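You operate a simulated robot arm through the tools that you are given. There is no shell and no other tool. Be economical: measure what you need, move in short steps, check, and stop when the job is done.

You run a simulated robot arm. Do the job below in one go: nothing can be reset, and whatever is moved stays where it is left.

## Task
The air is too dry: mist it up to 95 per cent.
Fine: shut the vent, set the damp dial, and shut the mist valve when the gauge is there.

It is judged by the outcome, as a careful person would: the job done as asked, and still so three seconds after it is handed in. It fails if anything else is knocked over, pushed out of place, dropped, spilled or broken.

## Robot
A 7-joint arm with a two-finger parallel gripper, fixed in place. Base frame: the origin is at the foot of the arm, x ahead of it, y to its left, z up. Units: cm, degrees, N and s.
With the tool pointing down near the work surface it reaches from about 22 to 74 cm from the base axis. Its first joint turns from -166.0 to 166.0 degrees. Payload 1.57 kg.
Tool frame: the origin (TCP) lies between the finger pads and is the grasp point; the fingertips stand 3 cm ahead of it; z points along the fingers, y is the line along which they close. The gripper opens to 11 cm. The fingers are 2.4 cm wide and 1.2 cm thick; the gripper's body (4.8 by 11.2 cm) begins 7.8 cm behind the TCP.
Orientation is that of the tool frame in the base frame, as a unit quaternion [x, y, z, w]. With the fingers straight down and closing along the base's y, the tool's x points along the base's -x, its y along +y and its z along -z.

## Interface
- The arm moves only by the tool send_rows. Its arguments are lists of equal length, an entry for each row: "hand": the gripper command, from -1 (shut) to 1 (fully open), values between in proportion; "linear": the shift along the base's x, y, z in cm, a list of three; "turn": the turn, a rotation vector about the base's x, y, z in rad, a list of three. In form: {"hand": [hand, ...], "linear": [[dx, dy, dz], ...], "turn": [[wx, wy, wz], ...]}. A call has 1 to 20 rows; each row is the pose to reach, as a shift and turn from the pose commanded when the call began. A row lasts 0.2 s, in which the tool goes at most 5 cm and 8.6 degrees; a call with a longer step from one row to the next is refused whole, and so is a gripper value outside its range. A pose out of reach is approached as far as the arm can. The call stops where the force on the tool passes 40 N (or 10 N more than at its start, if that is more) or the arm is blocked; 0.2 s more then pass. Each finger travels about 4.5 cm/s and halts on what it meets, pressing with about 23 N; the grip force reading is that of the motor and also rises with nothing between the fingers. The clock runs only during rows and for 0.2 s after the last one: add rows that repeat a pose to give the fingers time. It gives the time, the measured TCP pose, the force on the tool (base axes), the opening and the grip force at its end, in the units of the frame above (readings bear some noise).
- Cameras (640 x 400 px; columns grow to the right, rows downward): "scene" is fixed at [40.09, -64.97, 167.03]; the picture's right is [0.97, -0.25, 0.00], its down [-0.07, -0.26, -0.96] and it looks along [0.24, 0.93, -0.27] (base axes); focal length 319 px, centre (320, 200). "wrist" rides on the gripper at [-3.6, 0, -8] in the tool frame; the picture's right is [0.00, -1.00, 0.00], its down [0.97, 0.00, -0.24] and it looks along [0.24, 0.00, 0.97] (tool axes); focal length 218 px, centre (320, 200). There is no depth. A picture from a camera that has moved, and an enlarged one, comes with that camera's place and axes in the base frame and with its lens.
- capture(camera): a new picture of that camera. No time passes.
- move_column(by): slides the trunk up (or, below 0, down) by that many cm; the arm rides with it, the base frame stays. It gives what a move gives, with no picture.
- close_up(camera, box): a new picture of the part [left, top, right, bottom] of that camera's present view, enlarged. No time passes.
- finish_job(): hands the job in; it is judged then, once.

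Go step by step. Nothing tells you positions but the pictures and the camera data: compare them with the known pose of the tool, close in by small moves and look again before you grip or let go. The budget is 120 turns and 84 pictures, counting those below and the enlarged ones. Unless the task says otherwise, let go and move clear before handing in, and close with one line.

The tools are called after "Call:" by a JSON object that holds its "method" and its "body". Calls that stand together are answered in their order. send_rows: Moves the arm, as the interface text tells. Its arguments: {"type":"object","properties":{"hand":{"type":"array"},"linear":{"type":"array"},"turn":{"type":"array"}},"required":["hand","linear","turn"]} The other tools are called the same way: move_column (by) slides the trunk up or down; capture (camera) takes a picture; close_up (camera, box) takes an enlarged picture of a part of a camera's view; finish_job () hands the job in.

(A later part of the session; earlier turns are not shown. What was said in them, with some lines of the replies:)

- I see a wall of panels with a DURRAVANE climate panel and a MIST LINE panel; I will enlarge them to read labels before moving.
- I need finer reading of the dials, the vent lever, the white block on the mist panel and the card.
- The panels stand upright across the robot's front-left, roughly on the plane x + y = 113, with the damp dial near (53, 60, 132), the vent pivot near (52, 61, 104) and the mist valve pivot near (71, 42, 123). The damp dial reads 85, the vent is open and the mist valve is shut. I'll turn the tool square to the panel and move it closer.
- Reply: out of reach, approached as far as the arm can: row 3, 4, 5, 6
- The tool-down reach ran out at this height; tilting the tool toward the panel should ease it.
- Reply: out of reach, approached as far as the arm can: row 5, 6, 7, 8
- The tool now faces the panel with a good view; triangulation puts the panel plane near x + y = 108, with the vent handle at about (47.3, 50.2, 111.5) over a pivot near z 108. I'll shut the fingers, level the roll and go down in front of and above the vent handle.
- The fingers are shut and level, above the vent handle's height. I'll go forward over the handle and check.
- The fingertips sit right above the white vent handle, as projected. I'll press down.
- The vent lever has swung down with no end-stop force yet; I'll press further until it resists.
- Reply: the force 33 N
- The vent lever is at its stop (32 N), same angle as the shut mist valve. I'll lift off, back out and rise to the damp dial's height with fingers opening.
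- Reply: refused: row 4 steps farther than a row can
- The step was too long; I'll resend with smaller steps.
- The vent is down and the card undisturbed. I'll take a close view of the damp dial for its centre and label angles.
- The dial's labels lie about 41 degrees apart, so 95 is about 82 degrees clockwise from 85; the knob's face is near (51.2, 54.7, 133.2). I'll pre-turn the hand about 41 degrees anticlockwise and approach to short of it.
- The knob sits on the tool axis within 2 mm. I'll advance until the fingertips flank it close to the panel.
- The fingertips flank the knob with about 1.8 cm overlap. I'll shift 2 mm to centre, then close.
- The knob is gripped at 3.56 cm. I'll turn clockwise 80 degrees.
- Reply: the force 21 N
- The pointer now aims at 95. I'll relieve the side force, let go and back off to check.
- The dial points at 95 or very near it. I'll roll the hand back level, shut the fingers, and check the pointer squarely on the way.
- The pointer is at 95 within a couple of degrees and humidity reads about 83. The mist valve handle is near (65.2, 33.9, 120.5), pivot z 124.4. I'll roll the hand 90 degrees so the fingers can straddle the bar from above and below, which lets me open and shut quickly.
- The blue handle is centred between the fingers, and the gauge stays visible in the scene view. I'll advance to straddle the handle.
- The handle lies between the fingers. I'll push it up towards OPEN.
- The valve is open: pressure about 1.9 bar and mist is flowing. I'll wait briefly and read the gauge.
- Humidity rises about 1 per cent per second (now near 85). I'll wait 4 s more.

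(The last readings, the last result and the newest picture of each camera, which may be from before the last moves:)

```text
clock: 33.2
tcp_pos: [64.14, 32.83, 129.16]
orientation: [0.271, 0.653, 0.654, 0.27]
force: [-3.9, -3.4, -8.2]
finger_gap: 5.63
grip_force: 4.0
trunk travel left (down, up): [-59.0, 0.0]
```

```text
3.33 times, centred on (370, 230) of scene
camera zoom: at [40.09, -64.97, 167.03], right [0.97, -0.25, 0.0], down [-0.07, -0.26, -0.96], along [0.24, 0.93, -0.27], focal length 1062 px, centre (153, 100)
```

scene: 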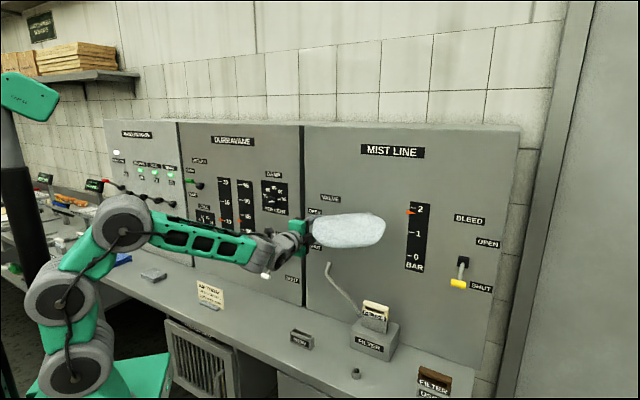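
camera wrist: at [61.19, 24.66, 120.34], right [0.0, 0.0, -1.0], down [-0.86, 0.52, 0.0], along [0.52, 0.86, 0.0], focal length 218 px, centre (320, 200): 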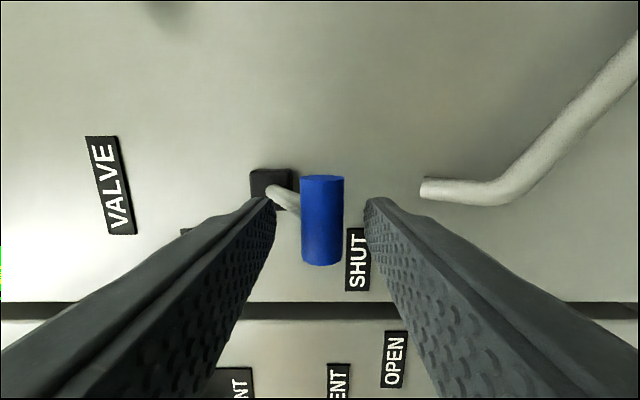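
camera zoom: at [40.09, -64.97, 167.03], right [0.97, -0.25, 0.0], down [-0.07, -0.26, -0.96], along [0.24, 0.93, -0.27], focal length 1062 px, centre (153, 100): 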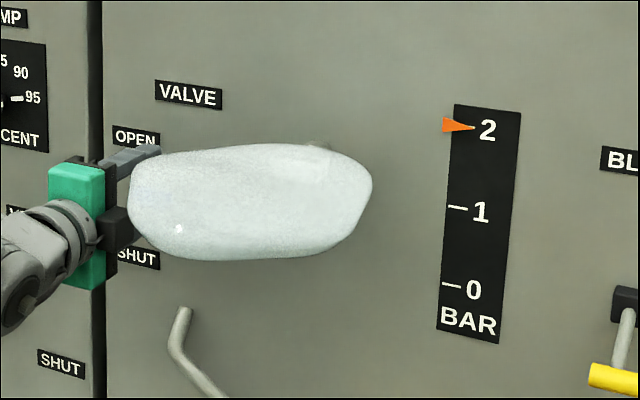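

The gauge is at about 86. I'll keep waiting and check the rate.

Call:
{"method": "send_rows", "body": {"hand": [-0.1, -0.1, -0.1, -0.1, -0.1, -0.1, -0.1, -0.1, -0.1, -0.1, -0.1, -0.1, -0.1, -0.1, -0.1, -0.1, -0.1, -0.1, -0.1], "linear": [[0, 0, 0], [0, 0, 0], [0, 0, 0], [0, 0, 0], [0, 0, 0], [0, 0, 0], [0, 0, 0], [0, 0, 0], [0, 0, 0], [0, 0, 0], [0, 0, 0], [0, 0, 0], [0, 0, 0], [0, 0, 0], [0, 0, 0], [0, 0, 0], [0, 0, 0], [0, 0, 0], [0, 0, 0]], "turn": [[0, 0, 0], [0, 0, 0], [0, 0, 0], [0, 0, 0], [0, 0, 0], [0, 0, 0], [0, 0, 0], [0, 0, 0], [0, 0, 0], [0, 0, 0], [0, 0, 0], [0, 0, 0], [0, 0, 0], [0, 0, 0], [0, 0, 0], [0, 0, 0], [0, 0, 0], [0, 0, 0], [0, 0, 0]]}}

Call:
{"method": "close_up", "body": {"camera": "scene", "box": [225, 170, 285, 230]}}

```text
clock: 37.2
tcp_pos: [64.1, 32.81, 129.24]
orientation: [0.271, 0.653, 0.653, 0.271]
force: [-3.5, -3.2, -8.1]
finger_gap: 5.63
grip_force: 3.4
trunk travel left (down, up): [-59.0, 0.0]
```

```text
6.67 times, centred on (255, 200) of scene
camera zoom: at [40.09, -64.97, 167.03], right [0.97, -0.25, 0.0], down [-0.07, -0.26, -0.96], along [0.24, 0.93, -0.27], focal length 2125 px, centre (753, 200)
```

zoom: 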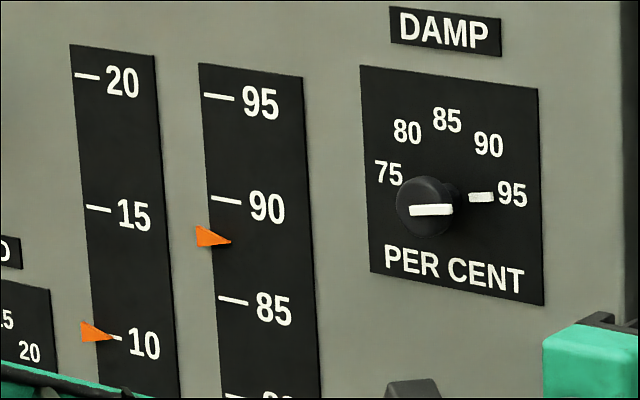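

Rate is a steady 0.5 per cent per second; now about 88, so roughly 14 s remain.

Call:
{"method": "send_rows", "body": {"hand": [-0.1, -0.1, -0.1, -0.1, -0.1, -0.1, -0.1, -0.1, -0.1, -0.1, -0.1, -0.1, -0.1, -0.1, -0.1, -0.1, -0.1, -0.1, -0.1], "linear": [[0, 0, 0], [0, 0, 0], [0, 0, 0], [0, 0, 0], [0, 0, 0], [0, 0, 0], [0, 0, 0], [0, 0, 0], [0, 0, 0], [0, 0, 0], [0, 0, 0], [0, 0, 0], [0, 0, 0], [0, 0, 0], [0, 0, 0], [0, 0, 0], [0, 0, 0], [0, 0, 0], [0, 0, 0]], "turn": [[0, 0, 0], [0, 0, 0], [0, 0, 0], [0, 0, 0], [0, 0, 0], [0, 0, 0], [0, 0, 0], [0, 0, 0], [0, 0, 0], [0, 0, 0], [0, 0, 0], [0, 0, 0], [0, 0, 0], [0, 0, 0], [0, 0, 0], [0, 0, 0], [0, 0, 0], [0, 0, 0], [0, 0, 0]]}}

Call:
{"method": "send_rows", "body": {"hand": [-0.1, -0.1, -0.1, -0.1, -0.1, -0.1, -0.1, -0.1, -0.1, -0.1, -0.1, -0.1, -0.1, -0.1, -0.1, -0.1, -0.1, -0.1, -0.1], "linear": [[0, 0, 0], [0, 0, 0], [0, 0, 0], [0, 0, 0], [0, 0, 0], [0, 0, 0], [0, 0, 0], [0, 0, 0], [0, 0, 0], [0, 0, 0], [0, 0, 0], [0, 0, 0], [0, 0, 0], [0, 0, 0], [0, 0, 0], [0, 0, 0], [0, 0, 0], [0, 0, 0], [0, 0, 0]], "turn": [[0, 0, 0], [0, 0, 0], [0, 0, 0], [0, 0, 0], [0, 0, 0], [0, 0, 0], [0, 0, 0], [0, 0, 0], [0, 0, 0], [0, 0, 0], [0, 0, 0], [0, 0, 0], [0, 0, 0], [0, 0, 0], [0, 0, 0], [0, 0, 0], [0, 0, 0], [0, 0, 0], [0, 0, 0]]}}

Call:
{"method": "close_up", "body": {"camera": "scene", "box": [225, 170, 285, 230]}}

```text
clock: 41.2
tcp_pos: [64.19, 32.94, 129.26]
orientation: [0.271, 0.653, 0.653, 0.271]
force: [-4.0, -2.1, -7.1]
finger_gap: 5.64
grip_force: 4.0
trunk travel left (down, up): [-59.0, 0.0]
```

```text
clock: 45.2
tcp_pos: [64.11, 32.81, 129.17]
orientation: [0.27, 0.654, 0.653, 0.271]
force: [-3.3, -2.7, -8.2]
finger_gap: 5.65
grip_force: 4.1
trunk travel left (down, up): [-59.0, 0.0]
```

```text
6.67 times, centred on (255, 200) of scene
camera zoom: at [40.09, -64.97, 167.03], right [0.97, -0.25, 0.0], down [-0.07, -0.26, -0.96], along [0.24, 0.93, -0.27], focal length 2125 px, centre (753, 200)
```

zoom: 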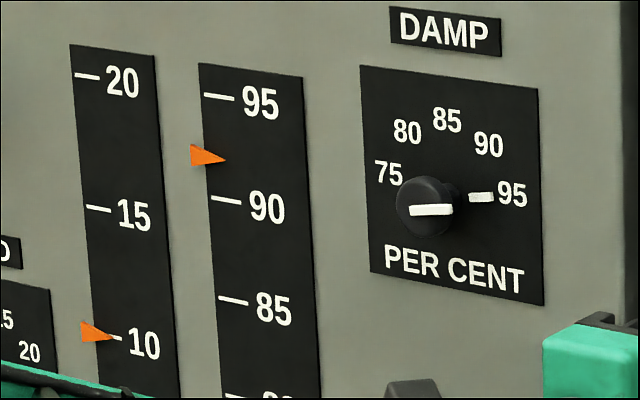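

At about 92. Another 4 s, then I'll read once more before shutting.

Call:
{"method": "send_rows", "body": {"hand": [-0.1, -0.1, -0.1, -0.1, -0.1, -0.1, -0.1, -0.1, -0.1, -0.1, -0.1, -0.1, -0.1, -0.1, -0.1, -0.1, -0.1, -0.1, -0.1], "linear": [[0, 0, 0], [0, 0, 0], [0, 0, 0], [0, 0, 0], [0, 0, 0], [0, 0, 0], [0, 0, 0], [0, 0, 0], [0, 0, 0], [0, 0, 0], [0, 0, 0], [0, 0, 0], [0, 0, 0], [0, 0, 0], [0, 0, 0], [0, 0, 0], [0, 0, 0], [0, 0, 0], [0, 0, 0]], "turn": [[0, 0, 0], [0, 0, 0], [0, 0, 0], [0, 0, 0], [0, 0, 0], [0, 0, 0], [0, 0, 0], [0, 0, 0], [0, 0, 0], [0, 0, 0], [0, 0, 0], [0, 0, 0], [0, 0, 0], [0, 0, 0], [0, 0, 0], [0, 0, 0], [0, 0, 0], [0, 0, 0], [0, 0, 0]]}}

Call:
{"method": "close_up", "body": {"camera": "scene", "box": [225, 170, 285, 230]}}

Call:
{"method": "capture", "body": {"camera": "wrist"}}

```text
clock: 49.2
tcp_pos: [64.06, 32.76, 129.31]
orientation: [0.27, 0.653, 0.653, 0.271]
force: [-3.2, -2.3, -7.2]
finger_gap: 5.6
grip_force: 3.4
trunk travel left (down, up): [-59.0, 0.0]
```

```text
6.67 times, centred on (255, 200) of scene
camera zoom: at [40.09, -64.97, 167.03], right [0.97, -0.25, 0.0], down [-0.07, -0.26, -0.96], along [0.24, 0.93, -0.27], focal length 2125 px, centre (753, 200)
```

zoom: 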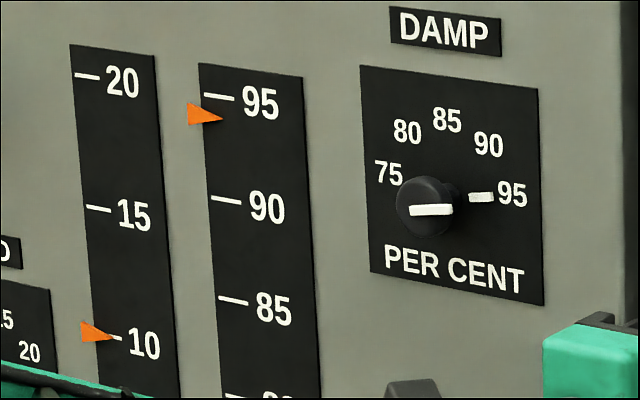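

```text
37 pictures are left
camera wrist: at [61.08, 24.63, 129.22], right [0.0, 0.0, -1.0], down [-0.86, 0.52, 0.0], along [0.52, 0.86, 0.0], focal length 218 px, centre (320, 200)
```

wrist: 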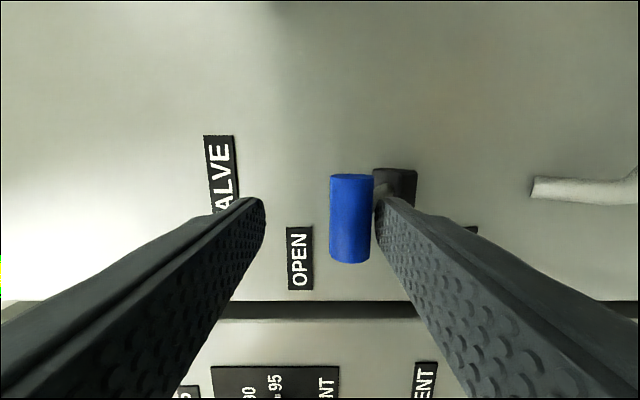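

About 94; roughly 2 s to go, and shutting takes about a second. I'll hold 0.8 s and then push the lever down to SHUT.

Call:
{"method": "send_rows", "body": {"hand": [-0.1, -0.1, -0.1, -0.1, -0.18, -0.18, -0.18, -0.18, -0.18, -0.18, -0.18, -0.18, -0.18], "linear": [[0, 0, 0], [0, 0, 0], [0, 0, 0], [0, 0, 0], [0, 0, -1.8], [0, 0, -3.6], [0, 0, -5.2], [0, 0, -6.8], [0, 0, -8.2], [0, 0, -9.2], [0, 0, -9.9], [0, 0, -10.4], [0, 0, -10.9]], "turn": [[0, 0, 0], [0, 0, 0], [0, 0, 0], [0, 0, 0], [0, 0, 0], [0, 0, 0], [0, 0, 0], [0, 0, 0], [0, 0, 0], [0, 0, 0], [0, 0, 0], [0, 0, 0], [0, 0, 0]]}}

Call:
{"method": "close_up", "body": {"camera": "scene", "box": [225, 170, 285, 230]}}

Call:
{"method": "close_up", "body": {"camera": "scene", "box": [290, 170, 450, 290]}}

Call:
{"method": "capture", "body": {"camera": "wrist"}}

```text
clock: 52.0
tcp_pos: [64.24, 32.67, 118.76]
orientation: [0.269, 0.652, 0.655, 0.272]
force: [-1.0, -1.3, 11.4]
finger_gap: 5.49
grip_force: 5.6
trunk travel left (down, up): [-59.0, 0.0]
```

```text
6.67 times, centred on (255, 200) of scene
camera zoom: at [40.09, -64.97, 167.03], right [0.97, -0.25, 0.0], down [-0.07, -0.26, -0.96], along [0.24, 0.93, -0.27], focal length 2125 px, centre (753, 200)
```

zoom: 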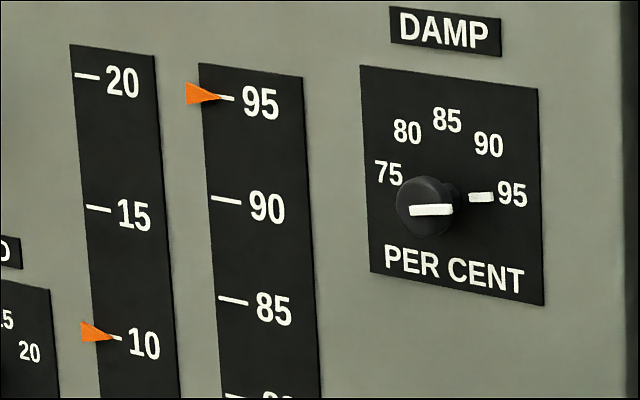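

```text
3.33 times, centred on (370, 230) of scene
camera zoom: at [40.09, -64.97, 167.03], right [0.97, -0.25, 0.0], down [-0.07, -0.26, -0.96], along [0.24, 0.93, -0.27], focal length 1062 px, centre (153, 100)
```

zoom: 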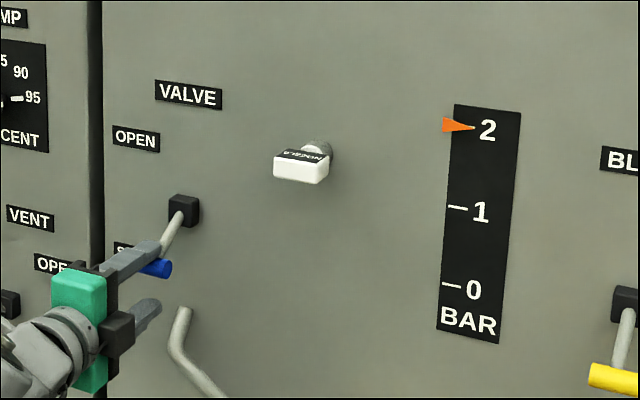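

```text
34 pictures are left
camera wrist: at [61.08, 24.43, 118.68], right [0.01, 0.0, -1.0], down [-0.86, 0.52, 0.0], along [0.52, 0.86, 0.01], focal length 218 px, centre (320, 200)
```

wrist: 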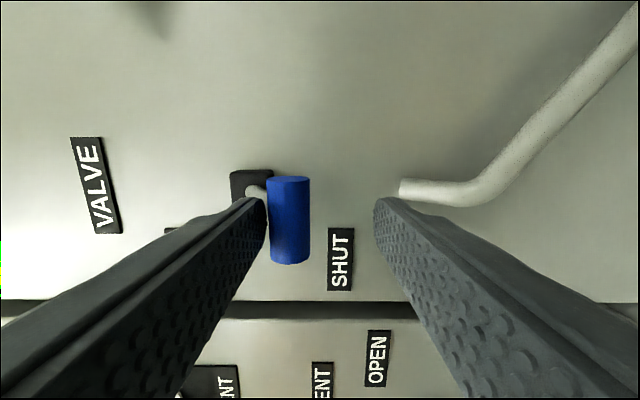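

The mist has stopped with the gauge on 95. I'll press the lever a touch further to be sure it is on its stop.

Call:
{"method": "send_rows", "body": {"hand": [-0.1, -0.1, -0.1, -0.1], "linear": [[0, 0, -0.4], [0, 0, -0.8], [0, 0, -1.2], [0, 0, -1.2]], "turn": [[0, 0, 0], [0, 0, 0], [0, 0, 0], [0, 0, 0]]}}

Call:
{"method": "close_up", "body": {"camera": "scene", "box": [210, 170, 450, 300]}}

```text
clock: 53.0
tcp_pos: [64.09, 32.51, 117.71]
orientation: [0.269, 0.65, 0.656, 0.272]
force: [-1.7, -4.2, 27.4]
finger_gap: 7.33
grip_force: 13.0
trunk travel left (down, up): [-59.0, 0.0]
```

```text
2.67 times, centred on (330, 235) of scene
camera zoom: at [40.09, -64.97, 167.03], right [0.97, -0.25, 0.0], down [-0.07, -0.26, -0.96], along [0.24, 0.93, -0.27], focal length 850 px, centre (293, 107)
```

zoom: 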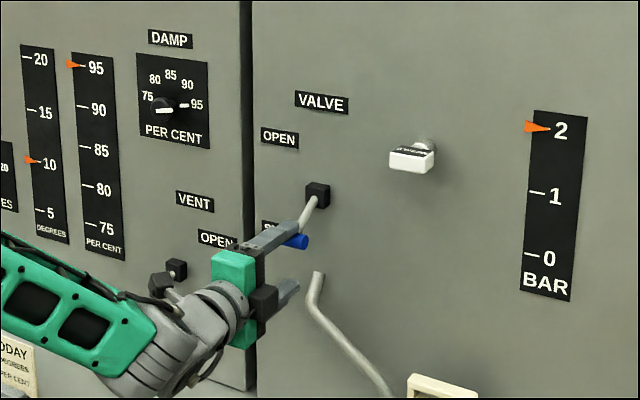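

The lever is on its stop (27 N). I'll relax, centre the fingers on the handle, and withdraw.

Call:
{"method": "send_rows", "body": {"hand": [0, 0, 0, 0, 0, 0, 0, 0], "linear": [[0, 0, 1], [0, 0, 2], [0, 0, 2.7], [0, 0, 2.7], [-2, -2, 2.7], [-5, -5, 2.7], [-8, -8, 2.7], [-8, -8, 2.7]], "turn": [[0, 0, 0], [0, 0, 0], [0, 0, 0], [0, 0, 0], [0, 0, 0], [0, 0, 0], [0, 0, 0], [0, 0, 0]]}}

Call:
{"method": "capture", "body": {"camera": "scene"}}

Call:
{"method": "close_up", "body": {"camera": "scene", "box": [210, 170, 450, 300]}}

```text
clock: 54.8
tcp_pos: [56.01, 24.74, 119.99]
orientation: [0.27, 0.653, 0.654, 0.27]
force: [0.4, -0.5, -0.4]
finger_gap: 5.5
grip_force: 0.1
trunk travel left (down, up): [-59.0, 0.0]
```

```text
32 pictures are left
```

scene: 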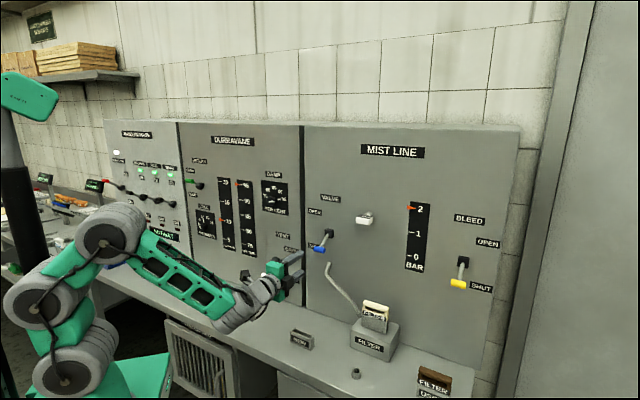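

```text
2.67 times, centred on (330, 235) of scene
camera zoom: at [40.09, -64.97, 167.03], right [0.97, -0.25, 0.0], down [-0.07, -0.26, -0.96], along [0.24, 0.93, -0.27], focal length 850 px, centre (293, 107)
```

zoom: 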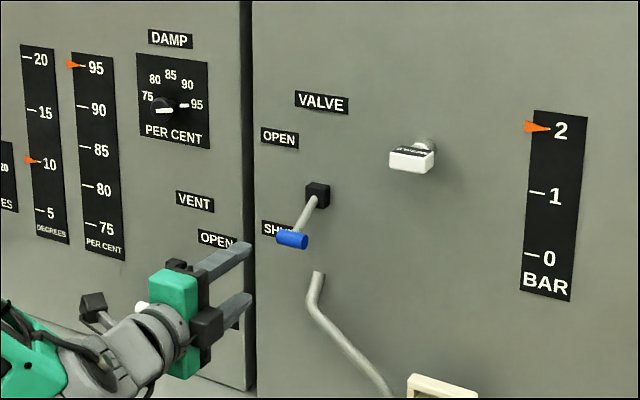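

All is as wanted so far; I'll move further clear upward, then check that the gauge holds and the vent is still down.

Call:
{"method": "send_rows", "body": {"hand": [0, 0, 0, 0, 0, 0, 0, 0, 0, 0, 0, 0], "linear": [[-2, -2, 2], [-4, -4, 5], [-6, -4, 8], [-8, -4, 11], [-10, -3, 14], [-10, -3, 16], [-10, -3, 16], [-10, -3, 16], [-10, -3, 16], [-10, -3, 16], [-10, -3, 16], [-10, -3, 16]], "turn": [[0, 0, 0], [0, 0, 0], [0, 0, 0], [0, 0, 0], [0, 0, 0], [0, 0, 0], [0, 0, 0], [0, 0, 0], [0, 0, 0], [0, 0, 0], [0, 0, 0], [0, 0, 0]]}}

Call:
{"method": "capture", "body": {"camera": "scene"}}

Call:
{"method": "close_up", "body": {"camera": "scene", "box": [200, 170, 350, 300]}}

```text
clock: 57.4
tcp_pos: [46.06, 22.03, 135.92]
orientation: [0.27, 0.654, 0.654, 0.27]
force: [-0.6, -0.8, -0.8]
finger_gap: 5.5
grip_force: 0.0
trunk travel left (down, up): [-59.0, 0.0]
```

```text
30 pictures are left
```

scene: 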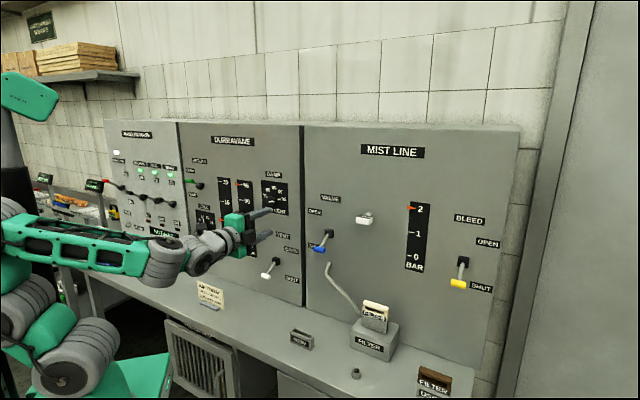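

```text
3.08 times, centred on (275, 235) of scene
camera zoom: at [40.09, -64.97, 167.03], right [0.97, -0.25, 0.0], down [-0.07, -0.26, -0.96], along [0.24, 0.93, -0.27], focal length 981 px, centre (458, 92)
```

zoom: 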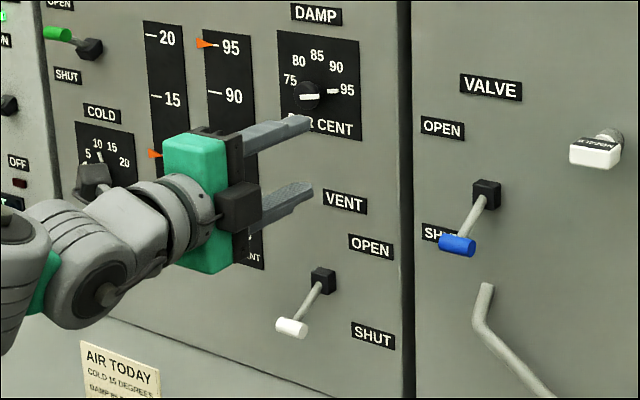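

The gauge holds at 95, the vent and mist valve are both down at SHUT, the damp dial is on 95, and nothing else has been moved. I'm handing in.

Call:
{"method": "finish_job", "body": {}}

```text
The job is handed in.
```

The air is misted to 95 per cent on the gauge, with the vent shut, the damp dial at 95 and the mist valve shut; the mist line gauge still shows about 2 bar, as I left the bleed alone.
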